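You operate a simulated robot arm through the tools that you are given. There is no shell and no other tool.

The job below is to be done with a simulated robot arm. You get a single attempt, and the scene is never put back.

TASK
Bring branch B up to 6 bar and join it to branch C.
Fine: set B's dial, plug the square white coupler into B's free socket and the round white one into C's, then open B's valve; Clamp stays fed, the Cross-feed lamp never lights; the other couplers, valves and dials stay.

The check looks at the end state, three seconds after you hand in, the way a careful person would. Anything else that was tipped, shoved, dropped, spilled or broken makes it a failure.

THE ROBOT
A 7-joint arm with a two-finger parallel gripper, fixed in place. Base frame: the origin is at the foot of the arm, x ahead of it, y to its left, z up. Lengths are in m, angles in degrees, forces in N, time in s.
Its first joint turns from -149.0 to 149.0 degrees. Payload 3.43 kg.
The TCP is the grasp point between the finger pads, 0.03 m short of the fingertips. In the tool frame z runs along the fingers and y along their closing line. Largest opening 0.094 m; finger width 0.028, thickness 0.01; the body of the gripper, 0.05 by 0.096 m, starts 0.055 m behind the TCP.
Orientation is that of the tool frame in the base frame, as a unit quaternion [w, x, y, z]. With the fingers straight down and closing along the base's y, the tool's x points along the base's -x, its y along +y and its z along -z.

THE INTERFACE
- The arm moves only by the tool play_rows. Its argument "motion" is a list of rows, each a list of 7 numbers: the turn, a rotation vector about the tool's x, y, z in degrees, then the shift along the tool's x, y, z in m, then the finger opening in m, from 0 to 0.094. In form: [[rx, ry, rz, tx, ty, tz, grip], ...]. A call has 1 to 20 rows; each row shifts and turns the commanded pose from where the row before left it, along the tool's axes as they then stand. A row lasts 0.2 s, in which the tool goes at most 0.05 m and 8.6 degrees; a call with a longer step from one row to the next is refused whole, and so is a gripper value outside its range. Where a pose cannot be reached the arm comes as near as it can. A force on the tool above 40 N (or 10 N above the force at the start of the call, whichever is more), or a blocked arm, ends the call early, and 0.2 s more pass. Each finger travels about 0.045 m/s and halts on what it meets, pressing with about 22 N; the grip force reading is that of the motor and also rises with nothing between the fingers. The clock runs only during rows and for 0.2 s after the last one: add rows that do not move to give the fingers time. The reply holds the time, the measured pose of the TCP, the force on the tool along the base axes, the opening and the grip force, in the units named above and with some noise, with the torque about the TCP (base axes, N m) and any sound that the robot's microphone picked up, and new pictures: "views" is both (left out), scene, wrist or none.
- Cameras (640 x 400 px; columns grow to the right, rows downward): "scene" is fixed at [0.411, 0.509, 1.4183]; the picture's right is [-0.99, -0.15, 0.00], its down [-0.04, 0.26, -0.97] and it looks along [0.14, -0.96, -0.26] (base axes); focal length 308 px, centre (320, 200). "wrist" rides on the gripper at [0.076, 0.014, -0.102] in the tool frame; the picture's right is [-0.18, 0.98, 0.00], its down [-0.75, -0.14, -0.64] and it looks along [-0.63, -0.12, 0.77] (tool axes); focal length 243 px, centre (320, 200).
- locate(camera, pixels): for up to 12 pixels [column, row] of the newest picture of that camera ("zoom" is the newest enlarged one), the place [x, y, z] in the base frame of the surface seen there, good to about 0.002 m, but the place of the scene camera against the robot may be out by one fixed shift of up to 0.018 m in any direction. It takes no simulated time.
- close_up(camera, box): a new picture of the part [left, top, right, bottom] of that camera's present view, enlarged. It takes no simulated time.
- hand_in(): hands the job in; it is judged then, once.

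Open the gripper and draw the arm clear of the work before you hand the job in, unless the task says otherwise.

The tools are called after "Call:" as name(argument=value, ...) on one line, values as JSON. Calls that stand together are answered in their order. play_rows: Moves the arm, as the interface text tells. Its arguments: {"type":"object","properties":{"motion":{"type":"array","items":{"type":"array","items":{"type":"number"}}},"views":{"type":"string","enum":["both","scene","wrist","none"]}},"required":["motion"]} The other tools are called the same way: locate (camera, pixels) gives the place of the surface under pixels of a picture; close_up (camera, box) takes an enlarged picture of a part of a camera's view; hand_in () hands the job in.

At the start:

```text
time: 0.0
position: [0.4858, -0.8601, 1.2311]
tcp_rot: [0.001, 0.001, 1.0, 0.0]
ft_force: [-0.2, -0.6, 0.3]
ft_torque: [-0.03, 0.02, -0.01]
opening: 0.0941
grasp_force: 0.1
```

scene: 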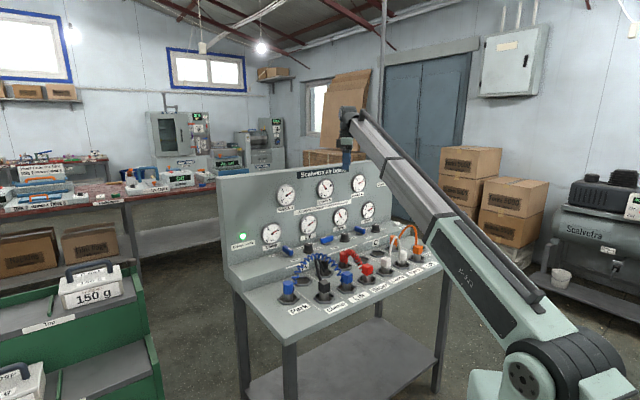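
wrist: 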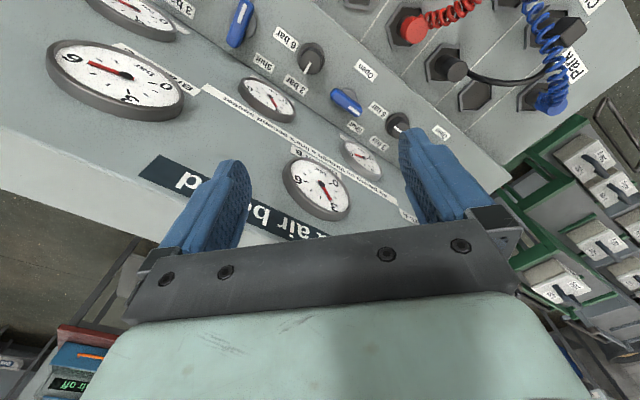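

I start by looking at the panel in the scene picture (around columns 215-440, rows 170-340) with enlarged pictures.

Call:
close_up(camera="scene", box=[215, 220, 335, 340])

Call:
close_up(camera="scene", box=[320, 200, 450, 300])

Call:
close_up(camera="scene", box=[220, 160, 390, 266])

Call:
close_up(camera="wrist", box=[320, 0, 640, 200])

```text
3.33 times, centred on (275, 280) of scene
```

zoom: 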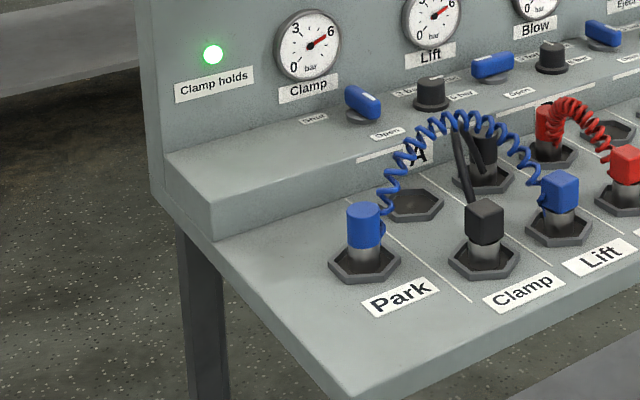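

```text
4.00 times, centred on (385, 250) of scene
```

zoom: 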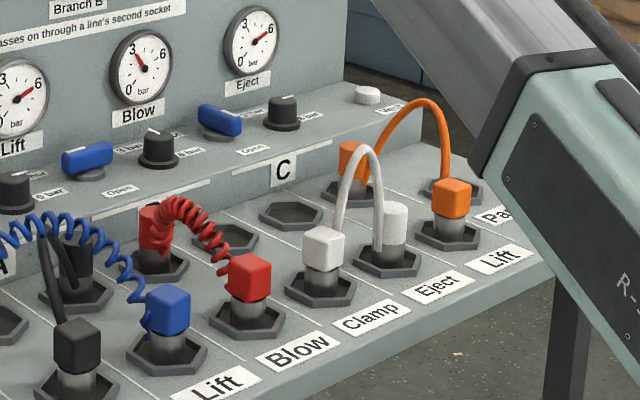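

```text
3.76 times, centred on (305, 213) of scene
```

zoom: 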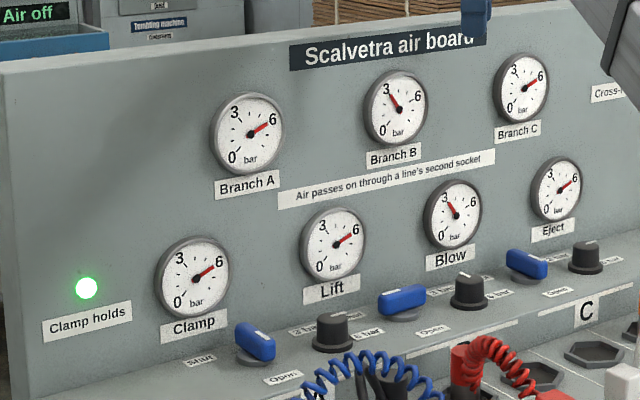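

```text
2.00 times, centred on (480, 100) of wrist
```

zoom: 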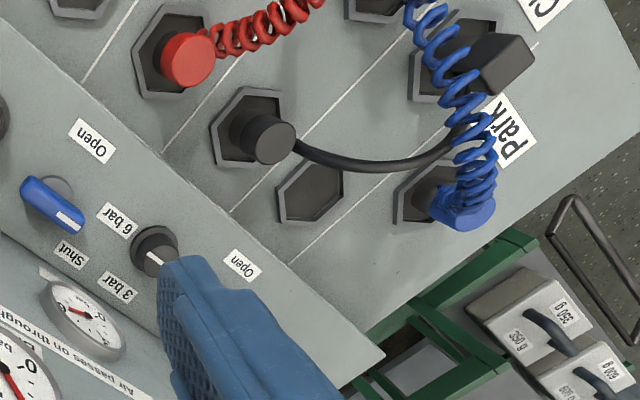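

The board has a back row and a front row of sockets, with dials and blue valves on the ledge. I locate key points in the scene picture to learn the geometry before moving.

Call:
locate(camera="scene", pixels=[[289, 284], [324, 287], [346, 277], [366, 270], [384, 263], [401, 257], [416, 250], [435, 245], [290, 308], [283, 249], [310, 240], [345, 238]])

Call:
locate(camera="wrist", pixels=[[313, 57], [345, 100], [398, 124], [241, 22], [415, 30], [455, 68], [475, 95], [555, 97], [567, 35], [280, 100], [360, 155], [570, 60]])

```text
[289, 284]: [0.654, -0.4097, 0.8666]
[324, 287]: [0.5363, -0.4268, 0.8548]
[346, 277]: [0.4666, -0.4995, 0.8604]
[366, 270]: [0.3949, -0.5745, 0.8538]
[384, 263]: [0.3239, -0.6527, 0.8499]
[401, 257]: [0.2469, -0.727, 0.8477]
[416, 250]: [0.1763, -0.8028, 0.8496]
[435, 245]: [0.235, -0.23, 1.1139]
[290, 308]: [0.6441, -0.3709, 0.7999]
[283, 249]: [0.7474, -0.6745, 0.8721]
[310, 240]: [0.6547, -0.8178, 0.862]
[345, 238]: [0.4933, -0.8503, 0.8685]
```

```text
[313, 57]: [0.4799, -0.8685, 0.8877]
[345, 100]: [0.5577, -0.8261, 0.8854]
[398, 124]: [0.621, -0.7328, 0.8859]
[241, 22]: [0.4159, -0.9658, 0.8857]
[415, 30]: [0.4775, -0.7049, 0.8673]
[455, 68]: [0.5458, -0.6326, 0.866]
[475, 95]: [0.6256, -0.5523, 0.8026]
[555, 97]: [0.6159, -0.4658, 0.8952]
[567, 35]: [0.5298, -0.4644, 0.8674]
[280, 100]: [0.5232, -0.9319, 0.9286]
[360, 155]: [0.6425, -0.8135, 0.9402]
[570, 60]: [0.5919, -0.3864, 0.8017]
```

The board stands turned about 45° to the base axes. I check the height of the board's top edge (wrist picture near (230,215), (60,200)) and other board points before moving away.

Call:
locate(camera="wrist", pixels=[[195, 190], [50, 190], [316, 188], [268, 100], [80, 230], [300, 235], [400, 200], [120, 80]])

Call:
locate(camera="scene", pixels=[[220, 180], [325, 188], [286, 195], [243, 237], [222, 260], [280, 340], [440, 240], [359, 183], [306, 247], [345, 228], [375, 218], [376, 248]])

```text
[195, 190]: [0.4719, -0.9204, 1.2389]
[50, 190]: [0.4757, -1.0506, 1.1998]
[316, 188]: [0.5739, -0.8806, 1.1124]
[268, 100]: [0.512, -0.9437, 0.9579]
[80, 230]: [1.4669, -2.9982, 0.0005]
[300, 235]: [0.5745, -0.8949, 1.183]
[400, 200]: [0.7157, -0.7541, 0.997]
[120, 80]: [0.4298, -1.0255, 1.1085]
```

```text
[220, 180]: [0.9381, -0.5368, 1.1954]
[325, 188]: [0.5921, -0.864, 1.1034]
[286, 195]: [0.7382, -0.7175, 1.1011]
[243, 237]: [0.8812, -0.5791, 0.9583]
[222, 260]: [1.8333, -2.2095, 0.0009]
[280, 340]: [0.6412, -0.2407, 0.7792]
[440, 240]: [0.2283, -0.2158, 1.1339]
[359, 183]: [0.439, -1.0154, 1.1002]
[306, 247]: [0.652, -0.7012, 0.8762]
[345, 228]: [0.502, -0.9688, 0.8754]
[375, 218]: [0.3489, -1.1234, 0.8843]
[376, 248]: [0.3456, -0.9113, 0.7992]
```

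Board top is at about z 1.20 and the fingertips are in front of it, so I raise the tool, turn it 44° to face the board squarely, then back off towards the base for an overview.

Call:
play_rows(motion=[[0, 0, 0, 0, 0, -0.04, 0.094], [0, 0, 8, 0, 0, 0, 0.094], [0, 0, 8, 0, 0, 0, 0.094], [0, 0, 8, 0, 0, 0, 0.094], [0, 0, 8, 0, 0, 0, 0.094], [0, 0, 8, 0, 0, 0, 0.094], [0, 0, 4, 0, 0, 0, 0.094], [0, 0, 0, 0.0377, 0.0253, 0, 0.094], [0, 0, 0, 0.0377, 0.0253, 0, 0.094], [0, 0, 0, 0.0377, 0.0253, 0, 0.094], [0, 0, 0, 0.0377, 0.0253, 0, 0.094], [0, 0, 0, 0.0377, 0.0253, 0, 0.094], [0, 0, 0, 0.0377, 0.0253, 0, 0.094], [0, 0, 0, 0.0377, 0.0253, 0, 0.094], [0, 0, 0, 0.0377, 0.0253, 0, 0.094], [0, 0, 0, 0.0377, 0.0253, 0, 0.094]])

```text
time: 1.1
position: [0.4873, -0.8647, 1.2653]
tcp_rot: [0.006, 0.239, 0.971, -0.006]
ft_force: [-0.4, 0.3, -0.2]
ft_torque: [0.01, 0.0, 0.0]
opening: 0.0941
grasp_force: 0.1
out of reach, approached as far as the arm can: row 1
stopped in row 5: the force on the tool passed its limit at 57 N (the readings are from after the stop); the commanded pose is now the measured one
```

scene: 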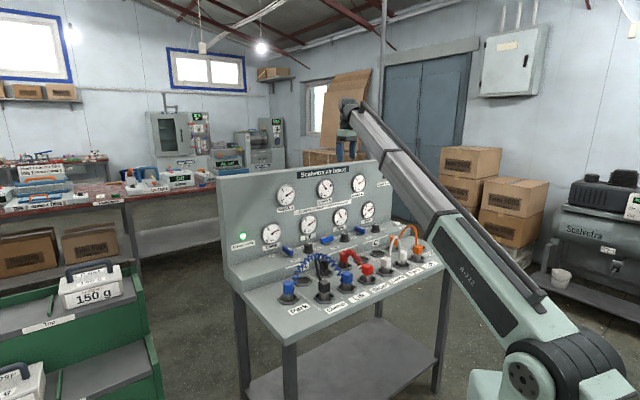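
wrist: 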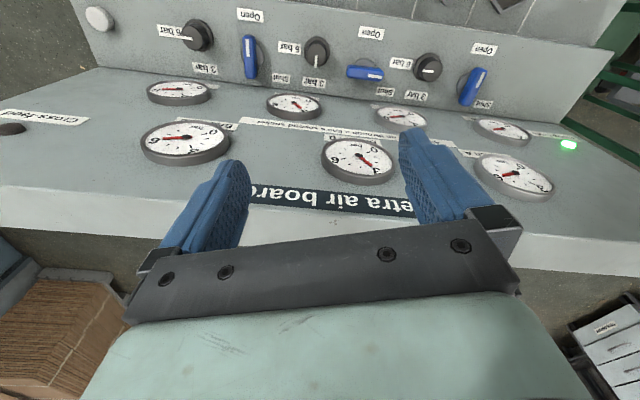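

The stop reported 57 N in row 5; the board picture looks unchanged. I check the board's top edge (wrist row ~215) and the finger positions to learn whether the fingers touched the board.

Call:
locate(camera="wrist", pixels=[[100, 200], [100, 215], [300, 212], [560, 215], [560, 250], [245, 180], [415, 150], [300, 230], [205, 35], [317, 50], [428, 66], [364, 72]])

Call:
close_up(camera="wrist", box=[140, 0, 460, 200])

Call:
close_up(camera="scene", box=[310, 90, 410, 190])

```text
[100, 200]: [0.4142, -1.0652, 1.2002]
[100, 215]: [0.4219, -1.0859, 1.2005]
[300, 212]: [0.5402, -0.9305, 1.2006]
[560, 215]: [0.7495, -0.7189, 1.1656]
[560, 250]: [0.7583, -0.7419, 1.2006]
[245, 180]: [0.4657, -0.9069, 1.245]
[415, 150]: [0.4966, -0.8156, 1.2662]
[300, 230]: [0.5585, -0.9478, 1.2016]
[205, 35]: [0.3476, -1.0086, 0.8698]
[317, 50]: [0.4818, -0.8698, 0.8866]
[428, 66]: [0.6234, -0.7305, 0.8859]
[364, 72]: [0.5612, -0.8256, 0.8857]
```

```text
2.00 times, centred on (300, 100) of wrist
```

zoom: 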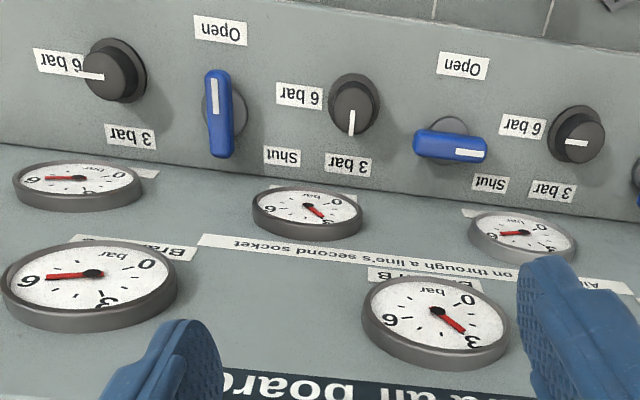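

```text
4.00 times, centred on (360, 140) of scene
```

zoom: 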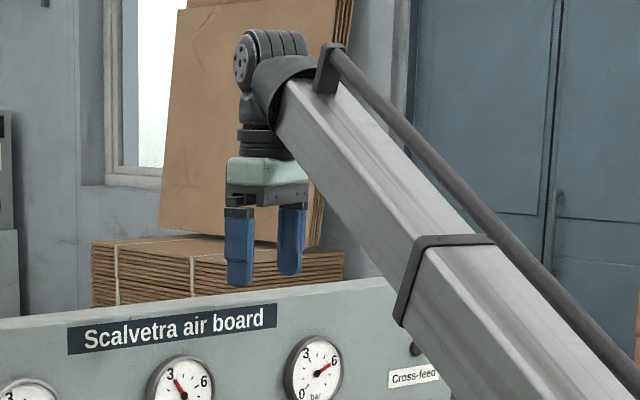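

The board top is at z 1.20 and the fingers are clear above it, so the force spike was likely a jerk from being near full reach. I move in towards the base with gentler steps, then finish the turn.

Call:
play_rows(motion=[[0, 0, 0, 0.008, 0.01, 0, 0.094], [0, 0, 0, 0.015, 0.018, 0, 0.094], [0, 0, 0, 0.022, 0.0265, 0, 0.094], [0, 0, 0, 0.022, 0.0265, 0, 0.094], [0, 0, 0, 0.022, 0.0265, 0, 0.094], [0, 0, 0, 0.022, 0.0265, 0, 0.094], [0, 0, 0, 0.022, 0.0265, 0, 0.094], [0, 0, 0, 0.022, 0.0265, 0, 0.094], [0, 0, 0, 0.022, 0.0265, 0, 0.094], [0, 0, 0, 0.022, 0.0265, 0, 0.094], [0, 0, 0, 0.022, 0.0265, 0, 0.094], [0, 0, 0, 0.022, 0.0265, 0, 0.094], [0, 0, 0, 0.022, 0.0265, 0, 0.094], [0, 0, 4, 0, 0, 0, 0.094], [0, 0, 6, 0, 0, 0, 0.094], [0, 0, 6, 0, 0, 0, 0.094]])

```text
time: 1.8
position: [0.4826, -0.8344, 1.2646]
tcp_rot: [0.01, 0.236, 0.972, -0.01]
ft_force: [5.5, -5.0, -11.0]
ft_torque: [-0.07, -0.09, 0.03]
opening: 0.0938
grasp_force: 0.1
out of reach, approached as far as the arm can: row 3
stopped in row 3: the force on the tool passed its limit at 44 N (the readings are from after the stop); the commanded pose is now the measured one
```

scene: 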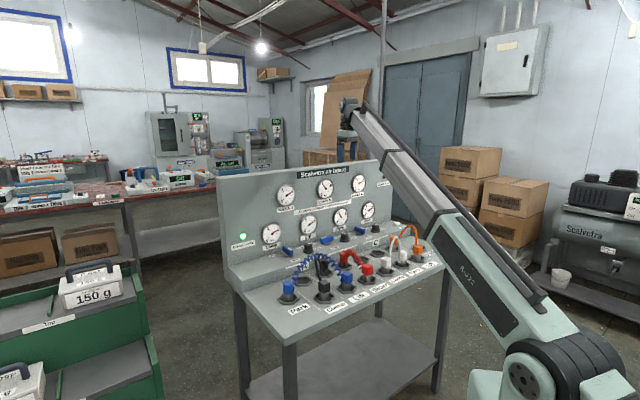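
wrist: 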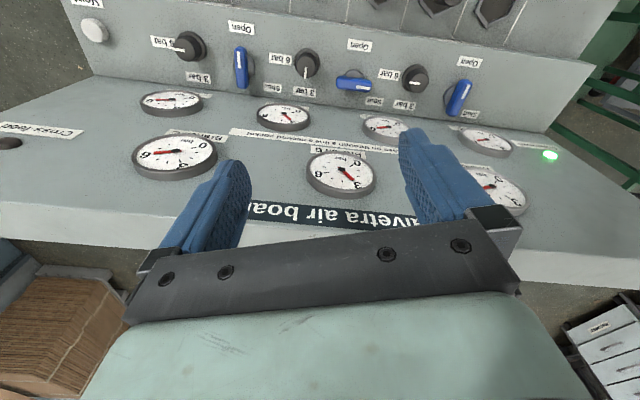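

At this height the tool-down pose is at its limit, so I go down while moving away from the board face, in gentle steps.

Call:
play_rows(motion=[[0, 0, 0, 0.003, 0.003, 0.008, 0.094], [0, 0, 0, 0.008, 0.007, 0.014, 0.094], [-0.4, 0.7, 0, 0.014, 0.012, 0.02, 0.094], [-0.4, 0.7, 0, 0.016, 0.014, 0.02, 0.094], [0, 0, 0, 0.016, 0.014, 0.02, 0.094], [0, 0, 0, 0.016, 0.014, 0.02, 0.094], [0, 0, 0, 0.016, 0.014, 0.02, 0.094], [0, 0, 0, 0.012, 0.01, 0.015, 0.094]])

```text
time: 3.6
position: [0.4341, -0.7109, 1.1271]
tcp_rot: [-0.001, 0.235, 0.972, 0.0]
ft_force: [0.6, -0.3, 0.4]
ft_torque: [0.02, -0.03, 0.01]
opening: 0.0939
grasp_force: 0.1
```

scene: 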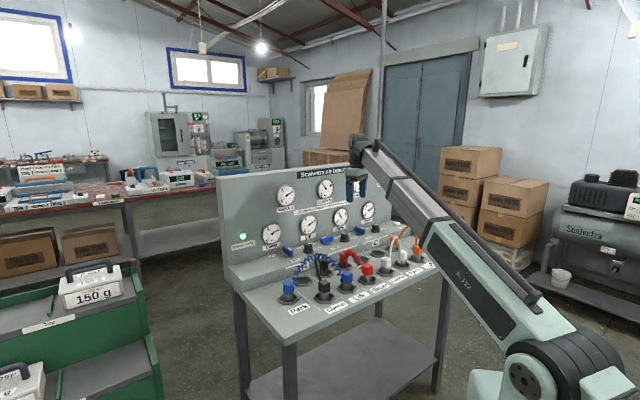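
wrist: 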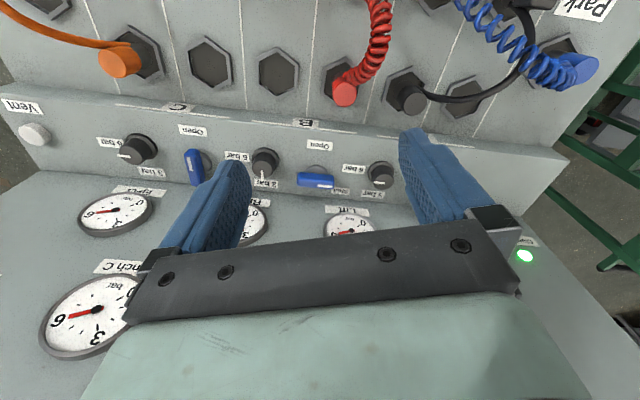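

Now I turn the remaining ~17° and draw back towards the base to see the tray and ledge from the front.

Call:
play_rows(motion=[[0, 0, 3, 0, 0, 0, 0.094], [0, 0, 6, 0, 0, 0, 0.094], [0, 0, 5, 0, 0, 0, 0.094], [0, 0, 2.8, 0.01, 0.006, 0, 0.094], [0, 0, 0, 0.025, 0.015, 0, 0.094], [0, 0, 0, 0.0267, 0.0161, 0, 0.094], [0, 0, 0, 0.0267, 0.0161, 0, 0.094], [0, 0, 0, 0.0267, 0.0161, 0, 0.094], [0, 0, 0, 0.0267, 0.0161, 0, 0.094], [0, 0, 0, 0.0267, 0.0161, 0, 0.094], [0, 0, 0, 0.025, 0.015, 0, 0.094], [0, 0, 0, 0.015, 0.009, 0, 0.094]])

```text
time: 5.1
position: [0.4104, -0.6274, 1.1269]
tcp_rot: [0.003, 0.374, 0.928, -0.004]
ft_force: [4.4, -6.7, -12.5]
ft_torque: [-0.2, 0.02, -0.05]
opening: 0.0941
grasp_force: 0.0
stopped in row 7: the force on the tool passed its limit at 54 N (the readings are from after the stop); the commanded pose is now the measured one
```

scene: 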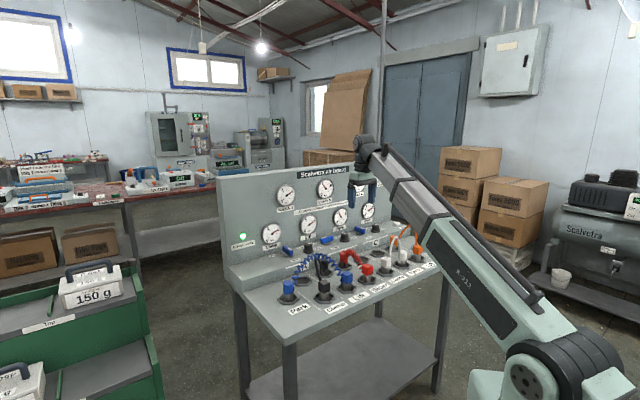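
wrist: 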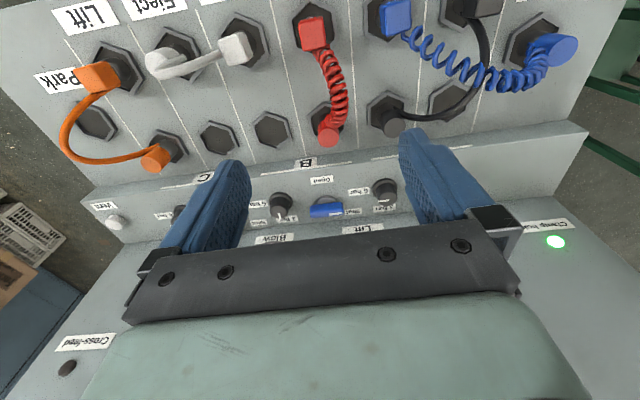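

The force again appears as the arm hits its inner reach limit at this height (nothing is near the fingers). The view is now good, so I take close-ups of the tray and ledge.

Call:
close_up(camera="wrist", box=[30, 0, 350, 200])

Call:
close_up(camera="wrist", box=[290, 0, 610, 200])

Call:
close_up(camera="wrist", box=[240, 140, 400, 240])

Call:
locate(camera="wrist", pixels=[[233, 48], [163, 62], [271, 131], [218, 137], [281, 202], [326, 209], [157, 157], [325, 132], [100, 75], [313, 33], [97, 122], [384, 188]])

```text
2.00 times, centred on (190, 100) of wrist
```

zoom: 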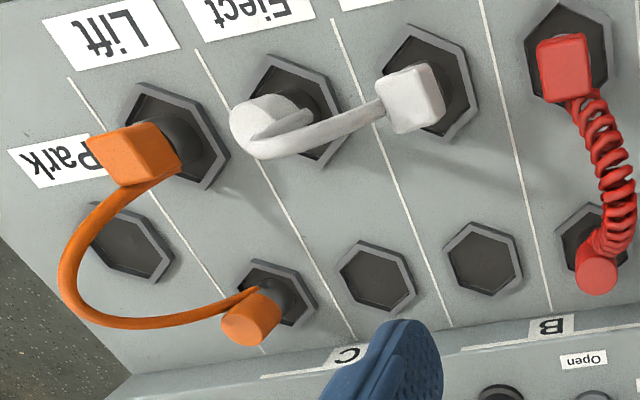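

```text
2.00 times, centred on (450, 100) of wrist
```

zoom: 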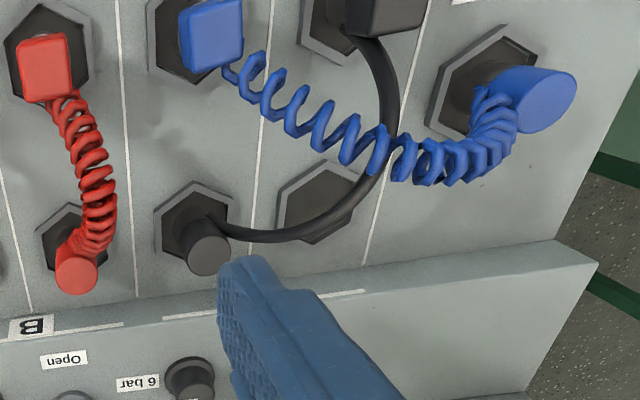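

```text
4.00 times, centred on (320, 190) of wrist
```

zoom: 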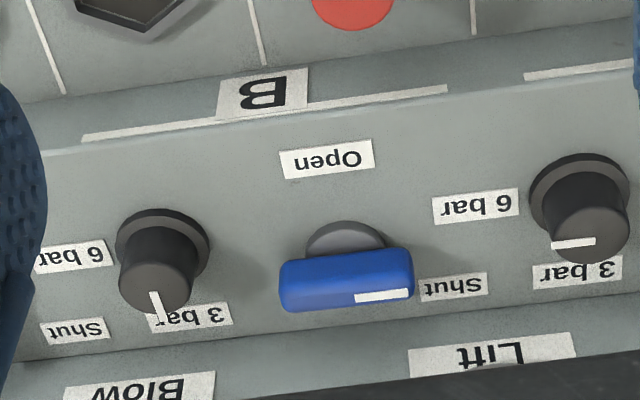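

```text
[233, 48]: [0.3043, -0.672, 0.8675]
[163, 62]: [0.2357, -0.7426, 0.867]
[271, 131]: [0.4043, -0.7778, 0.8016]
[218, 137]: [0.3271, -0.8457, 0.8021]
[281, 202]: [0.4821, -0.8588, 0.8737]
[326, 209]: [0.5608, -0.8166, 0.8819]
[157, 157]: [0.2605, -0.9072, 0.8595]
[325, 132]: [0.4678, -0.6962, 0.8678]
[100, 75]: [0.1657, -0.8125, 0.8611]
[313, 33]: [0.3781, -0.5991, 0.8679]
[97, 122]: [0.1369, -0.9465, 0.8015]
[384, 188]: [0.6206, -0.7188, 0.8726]
```

The layout is clear: B's bracket spans the red round coupler and an empty socket at wrist (271,131); C's bracket spans the orange round coupler and an empty socket at (218,137). White square sits at (233,48) and white round at (163,62). I measure the ledge, dial and wall geometry next.

Call:
locate(camera="wrist", pixels=[[277, 212], [283, 195], [270, 238], [363, 228], [300, 222], [300, 190], [306, 163], [320, 180], [278, 217], [310, 212], [343, 206], [281, 180]])

Call:
locate(camera="scene", pixels=[[396, 237], [394, 240], [346, 228], [340, 217], [345, 238], [326, 242], [339, 213], [345, 207], [309, 222], [361, 237], [416, 250], [369, 238]])

```text
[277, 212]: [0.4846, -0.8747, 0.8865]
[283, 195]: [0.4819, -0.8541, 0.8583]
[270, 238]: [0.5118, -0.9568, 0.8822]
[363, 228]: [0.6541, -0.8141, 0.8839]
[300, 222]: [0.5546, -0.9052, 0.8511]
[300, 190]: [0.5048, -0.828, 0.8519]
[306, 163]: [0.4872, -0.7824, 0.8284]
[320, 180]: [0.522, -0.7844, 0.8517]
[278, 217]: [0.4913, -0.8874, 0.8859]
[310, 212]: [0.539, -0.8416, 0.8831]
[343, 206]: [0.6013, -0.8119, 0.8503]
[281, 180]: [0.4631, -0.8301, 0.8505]
```

```text
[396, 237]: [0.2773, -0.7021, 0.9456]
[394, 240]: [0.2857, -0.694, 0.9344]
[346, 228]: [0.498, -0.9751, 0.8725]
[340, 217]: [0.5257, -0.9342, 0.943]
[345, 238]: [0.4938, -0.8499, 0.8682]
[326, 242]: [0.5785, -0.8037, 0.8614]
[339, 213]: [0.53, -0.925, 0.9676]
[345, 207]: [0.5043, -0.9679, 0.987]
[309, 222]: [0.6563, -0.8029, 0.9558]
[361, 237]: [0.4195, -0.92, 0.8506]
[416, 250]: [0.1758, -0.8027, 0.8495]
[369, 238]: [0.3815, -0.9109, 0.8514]
```

Ledge top is z 0.851, dial B's knob top about 0.887, the board is turned exactly 45°, and its face is about 0.08 m behind the dial. I shift out over the back row and turn the tool 90° so the fingers close front-to-back, checking that this yaw is reachable.

Call:
play_rows(motion=[[-0.3, 0.5, 0, -0.01, -0.007, 0.004, 0.094], [0, 0, 0, -0.02, -0.014, 0.012, 0.094], [0, 0, 0, -0.025, -0.017, 0.016, 0.094], [0, 0, 0, -0.02, -0.014, 0.012, 0.094], [0, 0, -3, -0.009, -0.006, 0.006, 0.094], [0, 0, -6, 0, 0, 0, 0.094], [0, 0, -8, 0, 0, 0, 0.094], [0, 0, -8, 0, 0, 0, 0.094], [0, 0, -8, 0, 0, 0, 0.094], [0, 0, -8, 0, 0, 0, 0.094], [0, 0, -8, 0, 0, 0, 0.094], [0, 0, -8, 0, 0, 0, 0.094], [0, 0, -8, 0, 0, 0, 0.094], [0, 0, -8, 0, 0, 0, 0.094], [0, 0, -8, 0, 0, 0, 0.094], [0, 0, -6, 0, 0, 0, 0.094], [0, 0, -1.9, 0, 0, 0, 0.094]])

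```text
time: 8.7
position: [0.4317, -0.7268, 1.0761]
tcp_rot: [0.0, -0.384, 0.923, 0.001]
ft_force: [-0.3, 0.1, -0.1]
ft_torque: [0.01, 0.01, 0.02]
opening: 0.0943
grasp_force: 0.1
```

scene: 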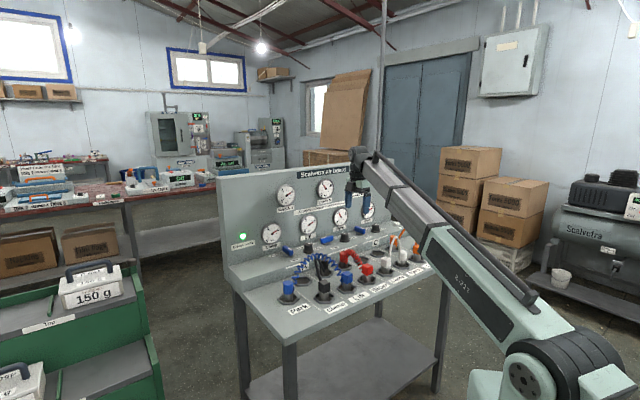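
wrist: 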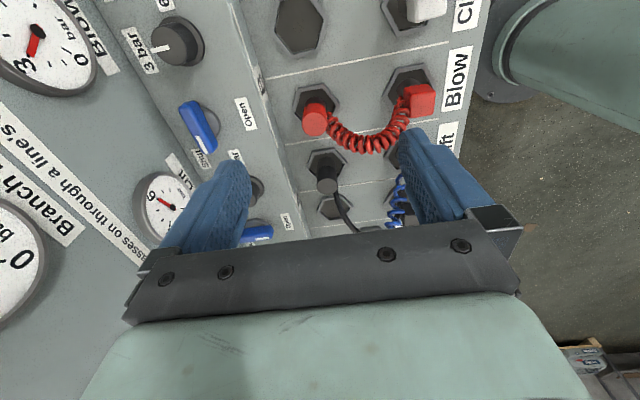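

Yaw 225° is reachable, and dial B shows at wrist (178,42) pointing to "3 bar". I move toward it, staying high, to look straight at it.

Call:
play_rows(motion=[[0, 0, 0, 0.006, -0.01, 0.005, 0.07], [0, 0, 0, 0.012, -0.02, 0.01, 0.07], [0, 0, 0, 0.015, -0.03, 0.015, 0.07], [0, 0, 0, 0.015, -0.03, 0.015, 0.07], [0, 0, 0, 0.012, -0.02, 0.01, 0.07], [0, 0, 0, 0.006, -0.01, 0.005, 0.07], [0, 0, 0, 0, 0, 0, 0.07]])

```text
time: 10.3
position: [0.4686, -0.8583, 1.0168]
tcp_rot: [-0.001, -0.383, 0.924, 0.001]
ft_force: [0.2, -0.2, -0.4]
ft_torque: [-0.01, 0.03, 0.0]
opening: 0.0699
grasp_force: 0.1
```

scene: 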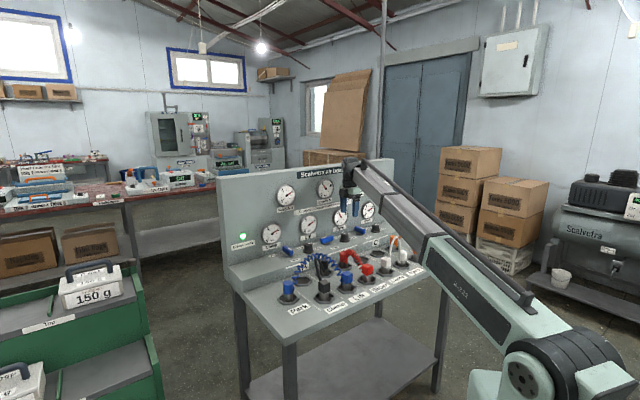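
wrist: 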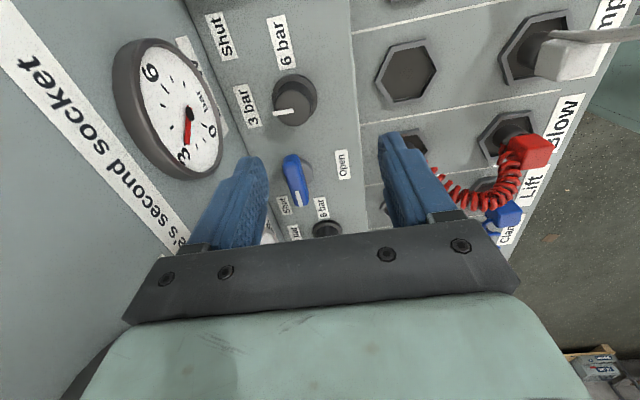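

Dial B is now well visible at wrist (293,98). I enlarge it to find the knob's centre and dimensions.

Call:
close_up(camera="wrist", box=[213, 50, 373, 150])

Call:
close_up(camera="wrist", box=[230, 130, 390, 230])

```text
4.00 times, centred on (293, 100) of wrist
```

zoom: 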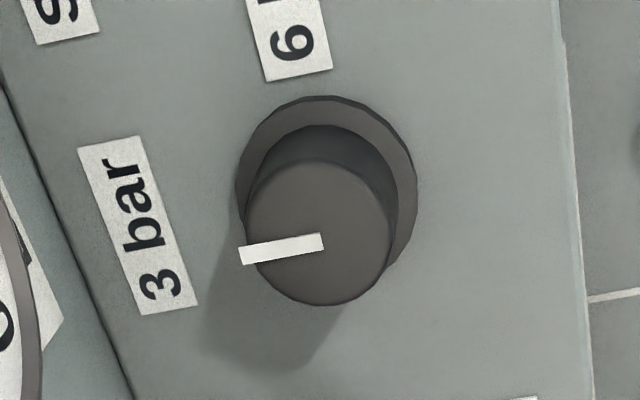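

```text
4.00 times, centred on (310, 180) of wrist
```

zoom: 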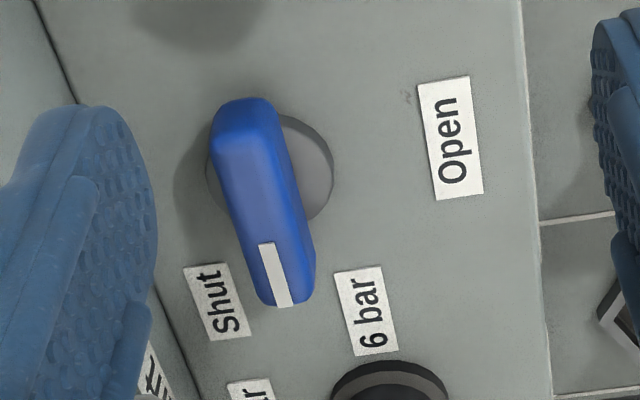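

I locate points on the knob's top circle and skirt, and on the valve B handle, to get accurate centres.

Call:
locate(camera="wrist", pixels=[[276, 106], [309.5, 106], [293, 92], [294, 124], [293, 108], [316, 100], [272.5, 95], [298, 75.5]])

Call:
locate(camera="zoom", pixels=[[240, 110], [215, 150], [270, 155], [235, 190], [285, 190], [305, 255], [262, 300], [300, 295], [275, 275], [328, 165], [210, 170], [245, 150]])

```text
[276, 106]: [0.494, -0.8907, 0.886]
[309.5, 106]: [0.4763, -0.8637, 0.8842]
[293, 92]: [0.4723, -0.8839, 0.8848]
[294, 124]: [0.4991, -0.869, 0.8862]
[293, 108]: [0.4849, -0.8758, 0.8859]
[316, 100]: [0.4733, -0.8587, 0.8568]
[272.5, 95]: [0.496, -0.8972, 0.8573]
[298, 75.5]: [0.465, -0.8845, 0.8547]
```

```text
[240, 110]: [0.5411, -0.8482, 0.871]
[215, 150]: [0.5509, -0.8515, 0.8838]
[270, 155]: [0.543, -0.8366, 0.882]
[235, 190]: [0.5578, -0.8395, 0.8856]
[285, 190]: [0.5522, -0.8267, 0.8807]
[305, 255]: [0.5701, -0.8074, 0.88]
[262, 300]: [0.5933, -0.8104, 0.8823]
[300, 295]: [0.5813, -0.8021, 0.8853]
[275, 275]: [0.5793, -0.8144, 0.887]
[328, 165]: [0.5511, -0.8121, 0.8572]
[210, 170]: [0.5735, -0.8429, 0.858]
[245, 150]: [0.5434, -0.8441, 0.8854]
```

Dial B's centre is at about (0.4855, -0.8768), top z 0.886, diameter 0.033; valve B's pivot about (0.563, -0.827). I check how far the Blow gauge (wrist (165,110)) sticks out from the wall before going down.

Call:
locate(camera="wrist", pixels=[[190, 60], [218, 125], [205, 172], [175, 100], [150, 45], [245, 225], [60, 120], [195, 90]])

```text
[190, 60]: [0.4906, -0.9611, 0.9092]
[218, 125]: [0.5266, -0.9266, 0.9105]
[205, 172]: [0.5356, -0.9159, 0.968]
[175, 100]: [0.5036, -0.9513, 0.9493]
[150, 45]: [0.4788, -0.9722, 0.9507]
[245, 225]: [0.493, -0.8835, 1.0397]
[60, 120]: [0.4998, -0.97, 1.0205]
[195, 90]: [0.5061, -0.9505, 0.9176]
```

Gauge faces stand at about 15 mm beyond the gripper body's reach, so a vertical approach fits. I go above the dial with fingertips still above the knob and see whether it is reachable with the tool straight down.

Call:
play_rows(motion=[[0, 0, 0, 0, -0.003, 0.01, 0.06], [0, 0, 0, 0.0003, -0.006, 0.02, 0.06], [0, 0, 0, 0.0003, -0.006, 0.02, 0.06], [0, 0, 0, 0.0003, -0.006, 0.015, 0.06], [0, 0, 0, 0.0003, -0.004, 0.01, 0.06], [0, 0, 0, 0, 0, 0, 0.06]])

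```text
time: 11.7
position: [0.4867, -0.877, 0.9405]
tcp_rot: [0.0, -0.384, 0.923, 0.001]
ft_force: [0.0, 0.1, 0.9]
ft_torque: [0.01, 0.03, -0.01]
opening: 0.0599
grasp_force: 0.1
```

scene: 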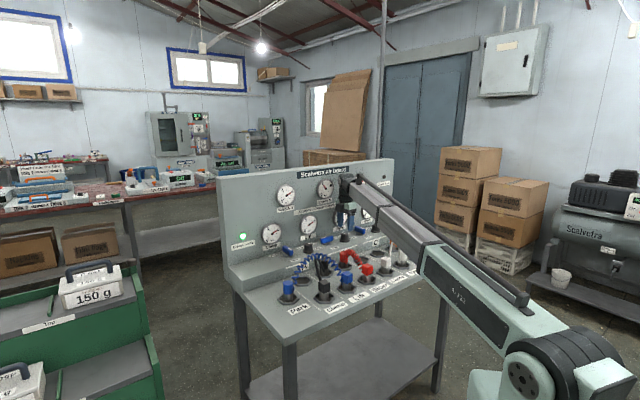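
wrist: 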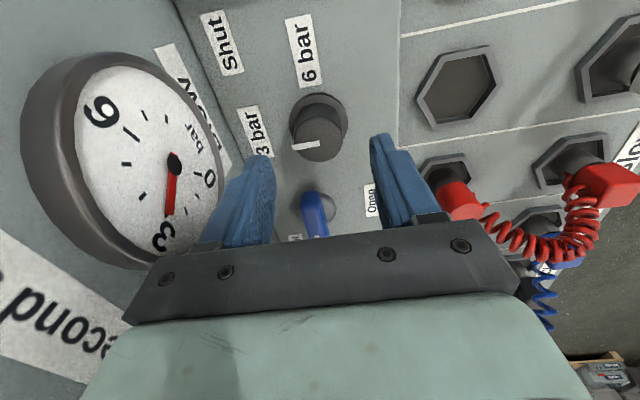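

The straight-down pose is reachable. I re-measure the knob centre in this nearer view (knob at wrist (318,128)).

Call:
close_up(camera="wrist", box=[240, 75, 400, 175])

Call:
locate(camera="wrist", pixels=[[297, 141], [341, 141], [319, 121], [319, 159], [319, 141], [347, 125], [291, 122]])

```text
4.00 times, centred on (320, 125) of wrist
```

zoom: 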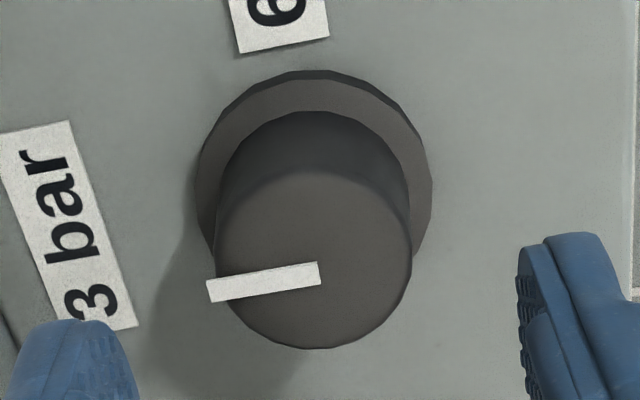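

```text
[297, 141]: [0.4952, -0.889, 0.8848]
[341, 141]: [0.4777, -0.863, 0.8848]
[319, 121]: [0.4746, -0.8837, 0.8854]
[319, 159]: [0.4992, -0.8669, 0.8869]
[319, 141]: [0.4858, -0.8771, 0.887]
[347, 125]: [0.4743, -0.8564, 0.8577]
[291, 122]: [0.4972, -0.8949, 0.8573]
```

Centre (0.4865, -0.876) agrees with the TCP to about 1 mm. I go down so the tips stop just above the skirt and close on the knob.

Call:
play_rows(motion=[[0, 0, 0, 0, 0, 0.012, 0.06], [0, 0, 0, 0, 0, 0.018, 0.06], [0, 0, 0, 0, 0, 0.012, 0.06], [0, 0, 0, 0, 0, 0.004, 0.06], [0, 0, 0, 0, 0, 0, 0.06], [0, 0, 0, 0, 0, 0, 0.045], [0, 0, 0, 0, 0, 0, 0.03], [0, 0, 0, 0, 0, 0, 0.025], [0, 0, 0, 0, 0, 0, 0.025]])

```text
time: 13.7
position: [0.4864, -0.8773, 0.8946]
tcp_rot: [0.0, -0.384, 0.923, -0.001]
ft_force: [10.3, -12.0, 1.7]
ft_torque: [-0.38, -0.41, 0.0]
opening: 0.0366
grasp_force: 45.3
```

scene: 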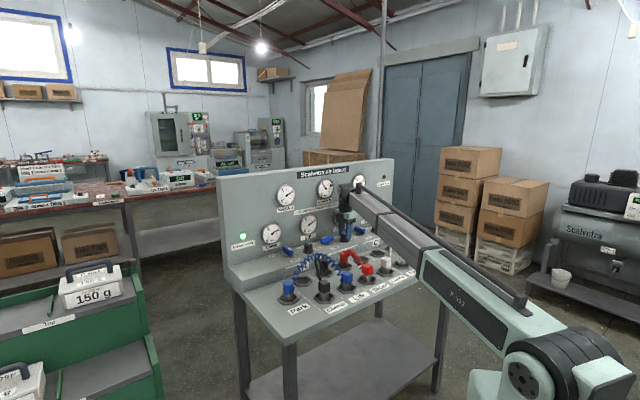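
wrist: 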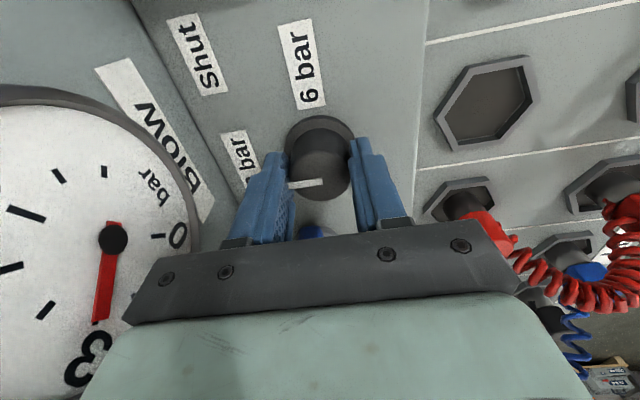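

The net push of about 16 N along the board normal shows the wall-side finger touches first. I shift the tool 1.5 mm towards the wall and let the fingers settle.

Call:
play_rows(motion=[[0, 0, 0, 0, -0.001, 0, 0.02], [0, 0, 0, 0, -0.001, 0, 0.02], [0, 0, 0, 0, 0, 0, 0.02]], views="none")

```text
time: 14.5
position: [0.4875, -0.8776, 0.8948]
tcp_rot: [0.0, -0.383, 0.924, 0.002]
ft_force: [3.0, -7.2, 0.6]
ft_torque: [-0.23, -0.18, 0.0]
opening: 0.0366
grasp_force: 45.3
```

Force fell to about 7 N and the opening holds at 0.0366 (the knob's width). One more millimetre, then I turn the knob +90° about the tool axis (3 bar → 6 bar) in small steps.

Call:
play_rows(motion=[[0, 0, 0, 0, -0.001, 0, 0.02], [0, 0, 3, 0, 0, 0, 0.02], [0, 0, 5, 0, 0, 0, 0.02], [0, 0, 6, 0, 0, 0, 0.02], [0, 0, 6, 0, 0, 0, 0.02], [0, 0, 0, 0, 0, 0, 0.02]])

```text
time: 15.9
position: [0.4865, -0.878, 0.8959]
tcp_rot: [-0.001, -0.217, 0.976, 0.002]
ft_force: [-16.3, 11.0, -3.5]
ft_torque: [0.67, -0.08, 0.03]
opening: 0.0369
grasp_force: 45.4
```

scene: 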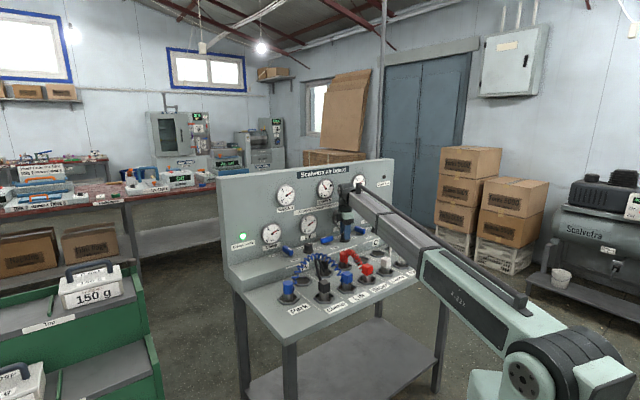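
wrist: 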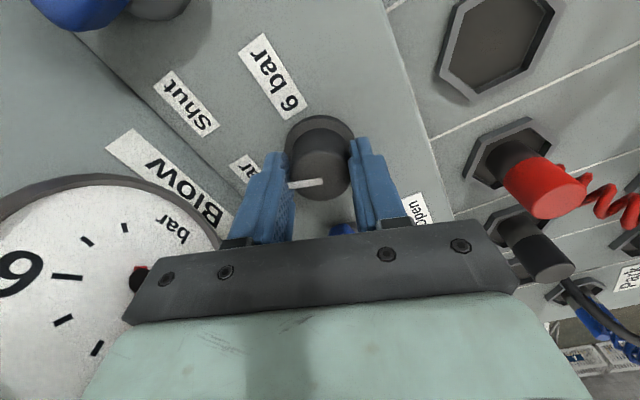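

The knob turns with the fingers (pointer fixed relative to the pads). The push is now ~19 N away from the wall, so I ease back 1.5 mm and continue the turn.

Call:
play_rows(motion=[[0, 0, 0, 0.0005, 0.0014, 0, 0.02], [0, 0, 5, 0, 0, 0, 0.02], [0, 0, 6, 0, 0, 0, 0.02], [0, 0, 6, 0, 0, 0, 0.02], [0, 0, 6, 0, 0, 0, 0.02], [0, 0, 0, 0, 0, 0, 0.02]])

```text
time: 17.3
position: [0.4868, -0.8777, 0.895]
tcp_rot: [-0.001, -0.018, 1.0, 0.002]
ft_force: [-14.6, 14.2, -9.7]
ft_torque: [0.22, -0.46, 0.02]
opening: 0.0369
grasp_force: 45.1
```

scene: 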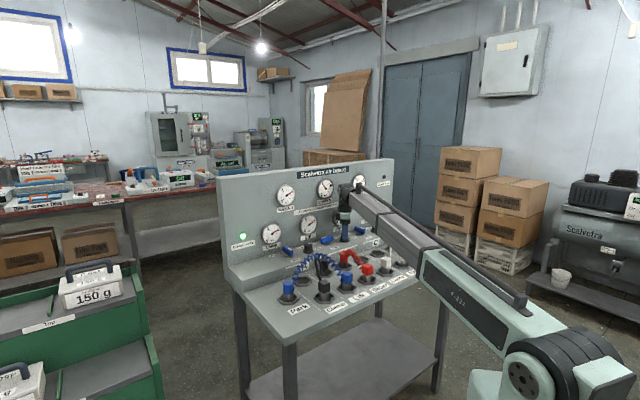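
wrist: 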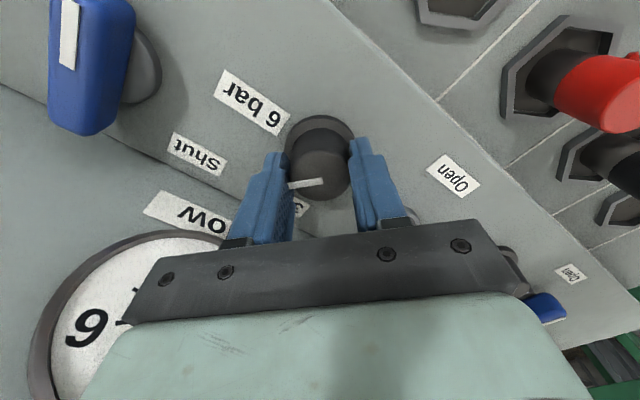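

Turned 43° so far with the knob following. I ease the tool another 1.5 mm off the wall to relieve the side force and continue.

Call:
play_rows(motion=[[0, 0, 0, 0.0011, 0.0012, 0.0003, 0.02], [0, 0, 5, 0, 0, 0, 0.02], [0, 0, 6, 0, 0, 0, 0.02], [0, 0, 6, 0, 0, 0, 0.02], [0, 0, 6, 0, 0, 0, 0.02], [0, 0, 0, 0, 0, 0, 0.02]])

```text
time: 18.7
position: [0.4862, -0.8767, 0.8939]
tcp_rot: [-0.002, 0.182, 0.983, 0.0]
ft_force: [-0.3, 9.3, -6.8]
ft_torque: [0.31, 0.05, 0.03]
opening: 0.0368
grasp_force: 45.4
```

scene: 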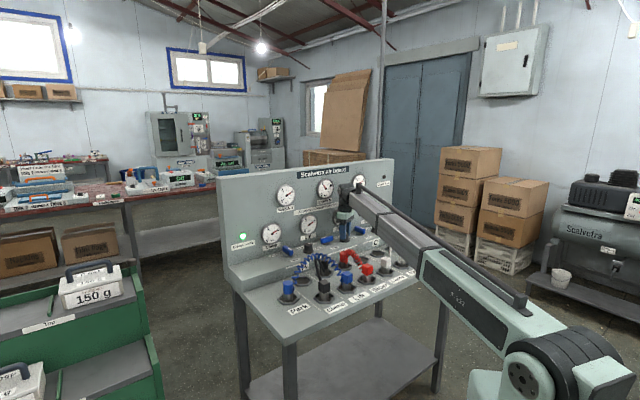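
wrist: 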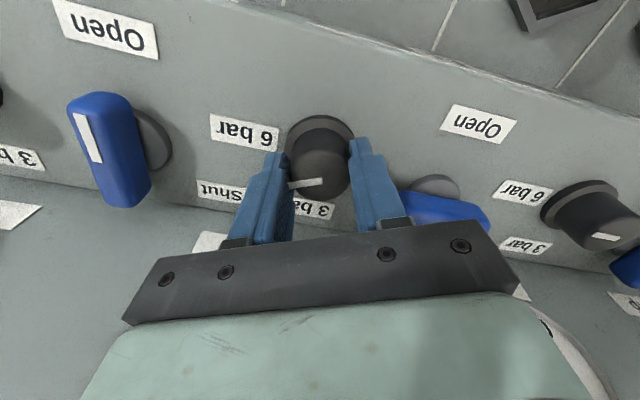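

Turned 66°, side force only ~9 N. I turn the last 24° so the pointer faces "6 bar".

Call:
play_rows(motion=[[0, 0, 5, 0, 0, 0, 0.02], [0, 0, 6, 0, 0, 0, 0.02], [0, 0, 6, 0, 0, 0, 0.02], [0, 0, 5, 0, 0, 0, 0.02], [0, 0, 2, 0, 0, 0, 0.02], [0, 0, 0, 0, 0, 0, 0.02]])

```text
time: 20.1
position: [0.4868, -0.8754, 0.8957]
tcp_rot: [-0.002, 0.382, 0.924, 0.001]
ft_force: [8.6, 19.5, -8.8]
ft_torque: [0.26, -0.66, 0.06]
opening: 0.0369
grasp_force: 44.7
```

scene: 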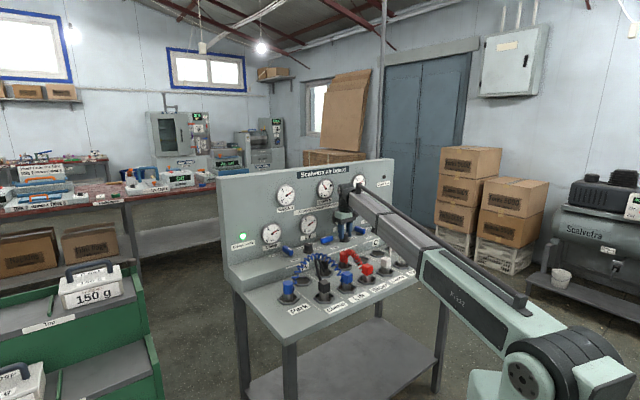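
wrist: 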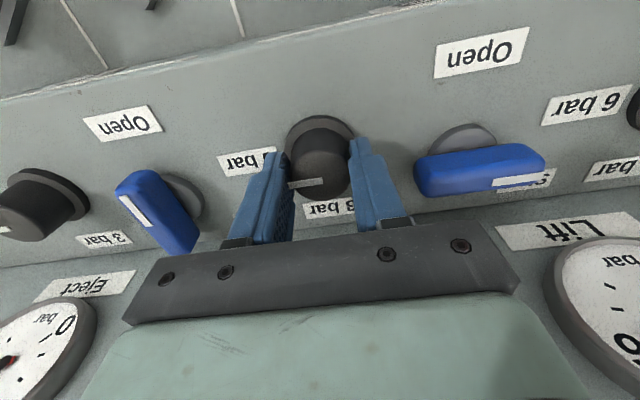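

Yaw is 135°, so the knob has turned 90°; the pointer faces "6 bar". I release and rise, then check the Branch B gauge.

Call:
play_rows(motion=[[0, 0, 0, 0, 0, 0, 0.045], [0, 0, 0, 0, 0, 0, 0.06], [0, 0, 0, 0, 0, 0, 0.06], [0, 0, 0, 0, 0, -0.01, 0.06], [0, 0, 0, 0, 0, -0.02, 0.06], [0, 0, 0, 0, 0, -0.025, 0.06], [0, 0, 0, 0.01, 0, -0.02, 0.06], [0, 0, 0, 0.01, 0, -0.01, 0.06], [0, 0, 0, 0, 0, 0, 0.06]])

Call:
close_up(camera="scene", box=[220, 160, 390, 266])

Call:
close_up(camera="wrist", box=[160, 60, 480, 260])

```text
time: 22.1
position: [0.4718, -0.8623, 0.9799]
tcp_rot: [-0.001, 0.382, 0.924, 0.0]
ft_force: [0.6, 0.1, -1.2]
ft_torque: [0.01, 0.0, -0.01]
opening: 0.06
grasp_force: 0.0
```

scene: 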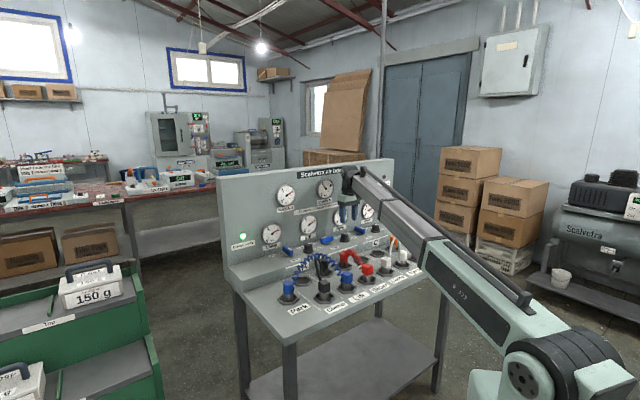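
wrist: 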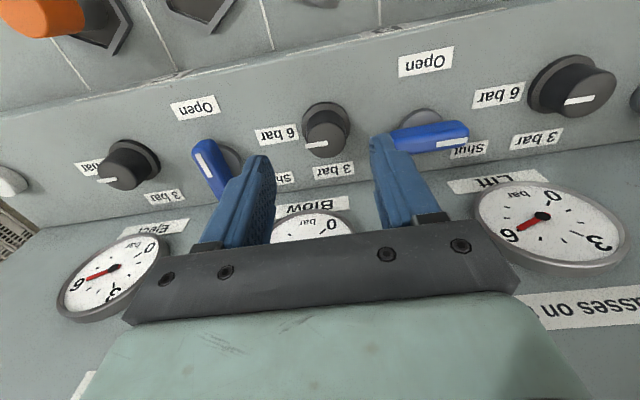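

```text
3.76 times, centred on (305, 213) of scene
```

zoom: 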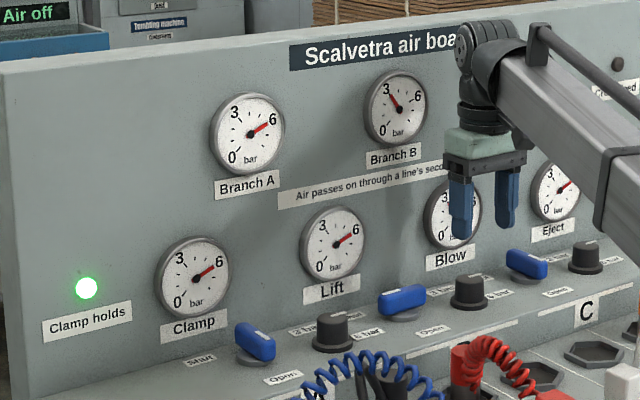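

```text
2.00 times, centred on (320, 160) of wrist
```

zoom: 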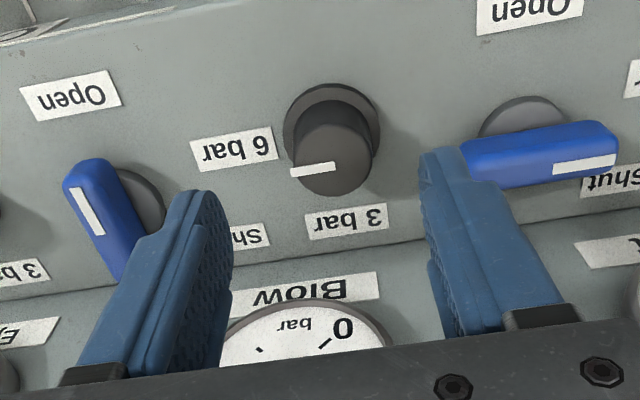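

Dial B now points at "6 bar" like dials A and C, and nothing else moved; B's gauge stays at 3 because its valve is shut. Next I back off over the tray, towards the white square coupler, to look at it.

Call:
play_rows(motion=[[0, 0, 0, 0.008, 0, -0.01, 0.094], [0, 0, 0, 0.02, 0, -0.02, 0.094], [0, 0, 0, 0.03, 0.003, -0.015, 0.094], [0, 0, 0, 0.035, 0.004, -0.005, 0.094], [0, 0, 0, 0.035, 0.004, 0, 0.094], [0, 0, 0, 0.03, 0.004, 0, 0.094], [0, 0, 0, 0.02, 0, 0, 0.094], [0, 0, 0, 0.008, 0, 0, 0.094], [0, 0, 0, 0, 0, 0, 0.094]])

```text
time: 24.1
position: [0.3487, -0.7202, 1.032]
tcp_rot: [-0.001, 0.383, 0.924, 0.0]
ft_force: [0.0, 0.3, -0.2]
ft_torque: [0.01, 0.0, 0.02]
opening: 0.094
grasp_force: 0.2
```

scene: 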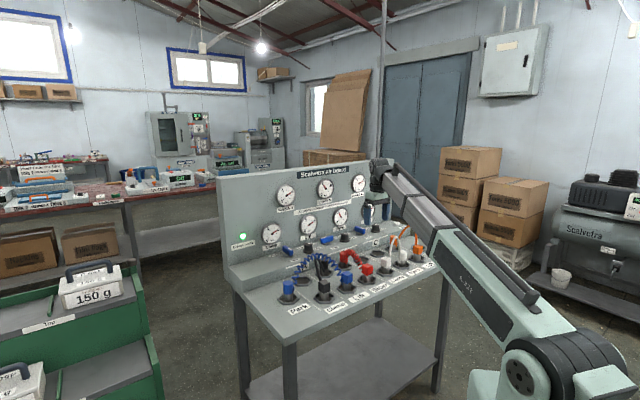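
wrist: 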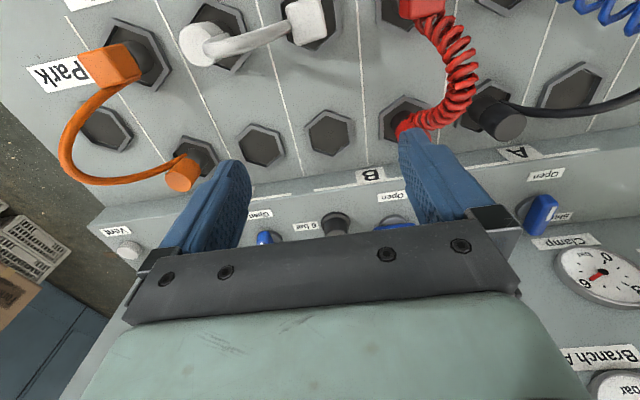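

The empty sockets of B (331,132) and C (262,145) are in full view. I enlarge them and the white couplers to measure centres and depths.

Call:
close_up(camera="wrist", box=[220, 90, 380, 190])

Call:
close_up(camera="wrist", box=[180, 0, 340, 100])

Call:
close_up(camera="scene", box=[360, 225, 440, 285])

```text
4.00 times, centred on (300, 140) of wrist
```

zoom: 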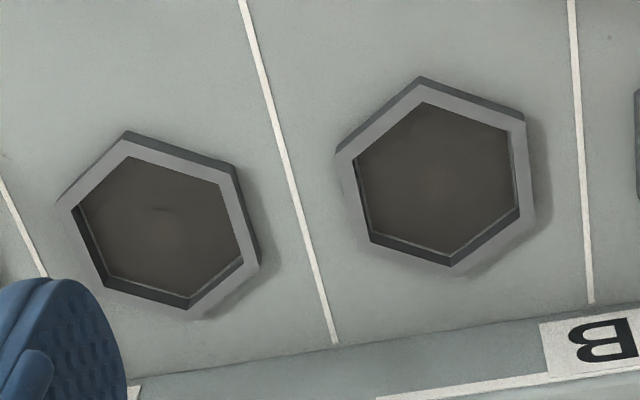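

```text
4.00 times, centred on (260, 50) of wrist
```

zoom: 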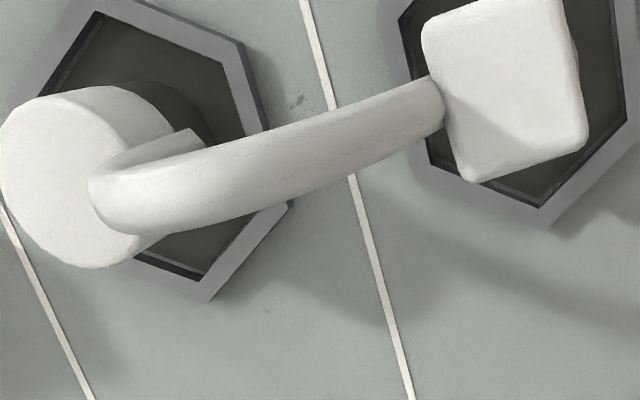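

```text
6.67 times, centred on (400, 255) of scene
```

zoom: 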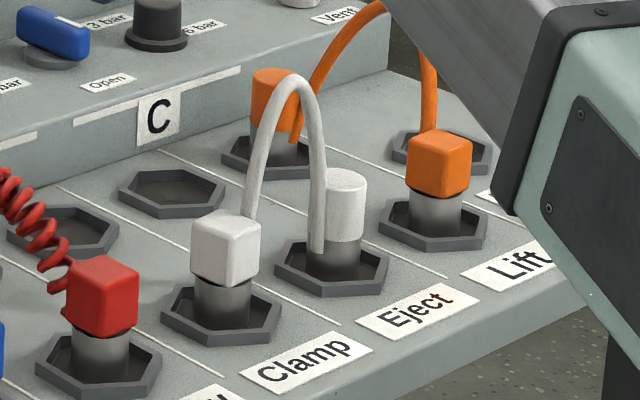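

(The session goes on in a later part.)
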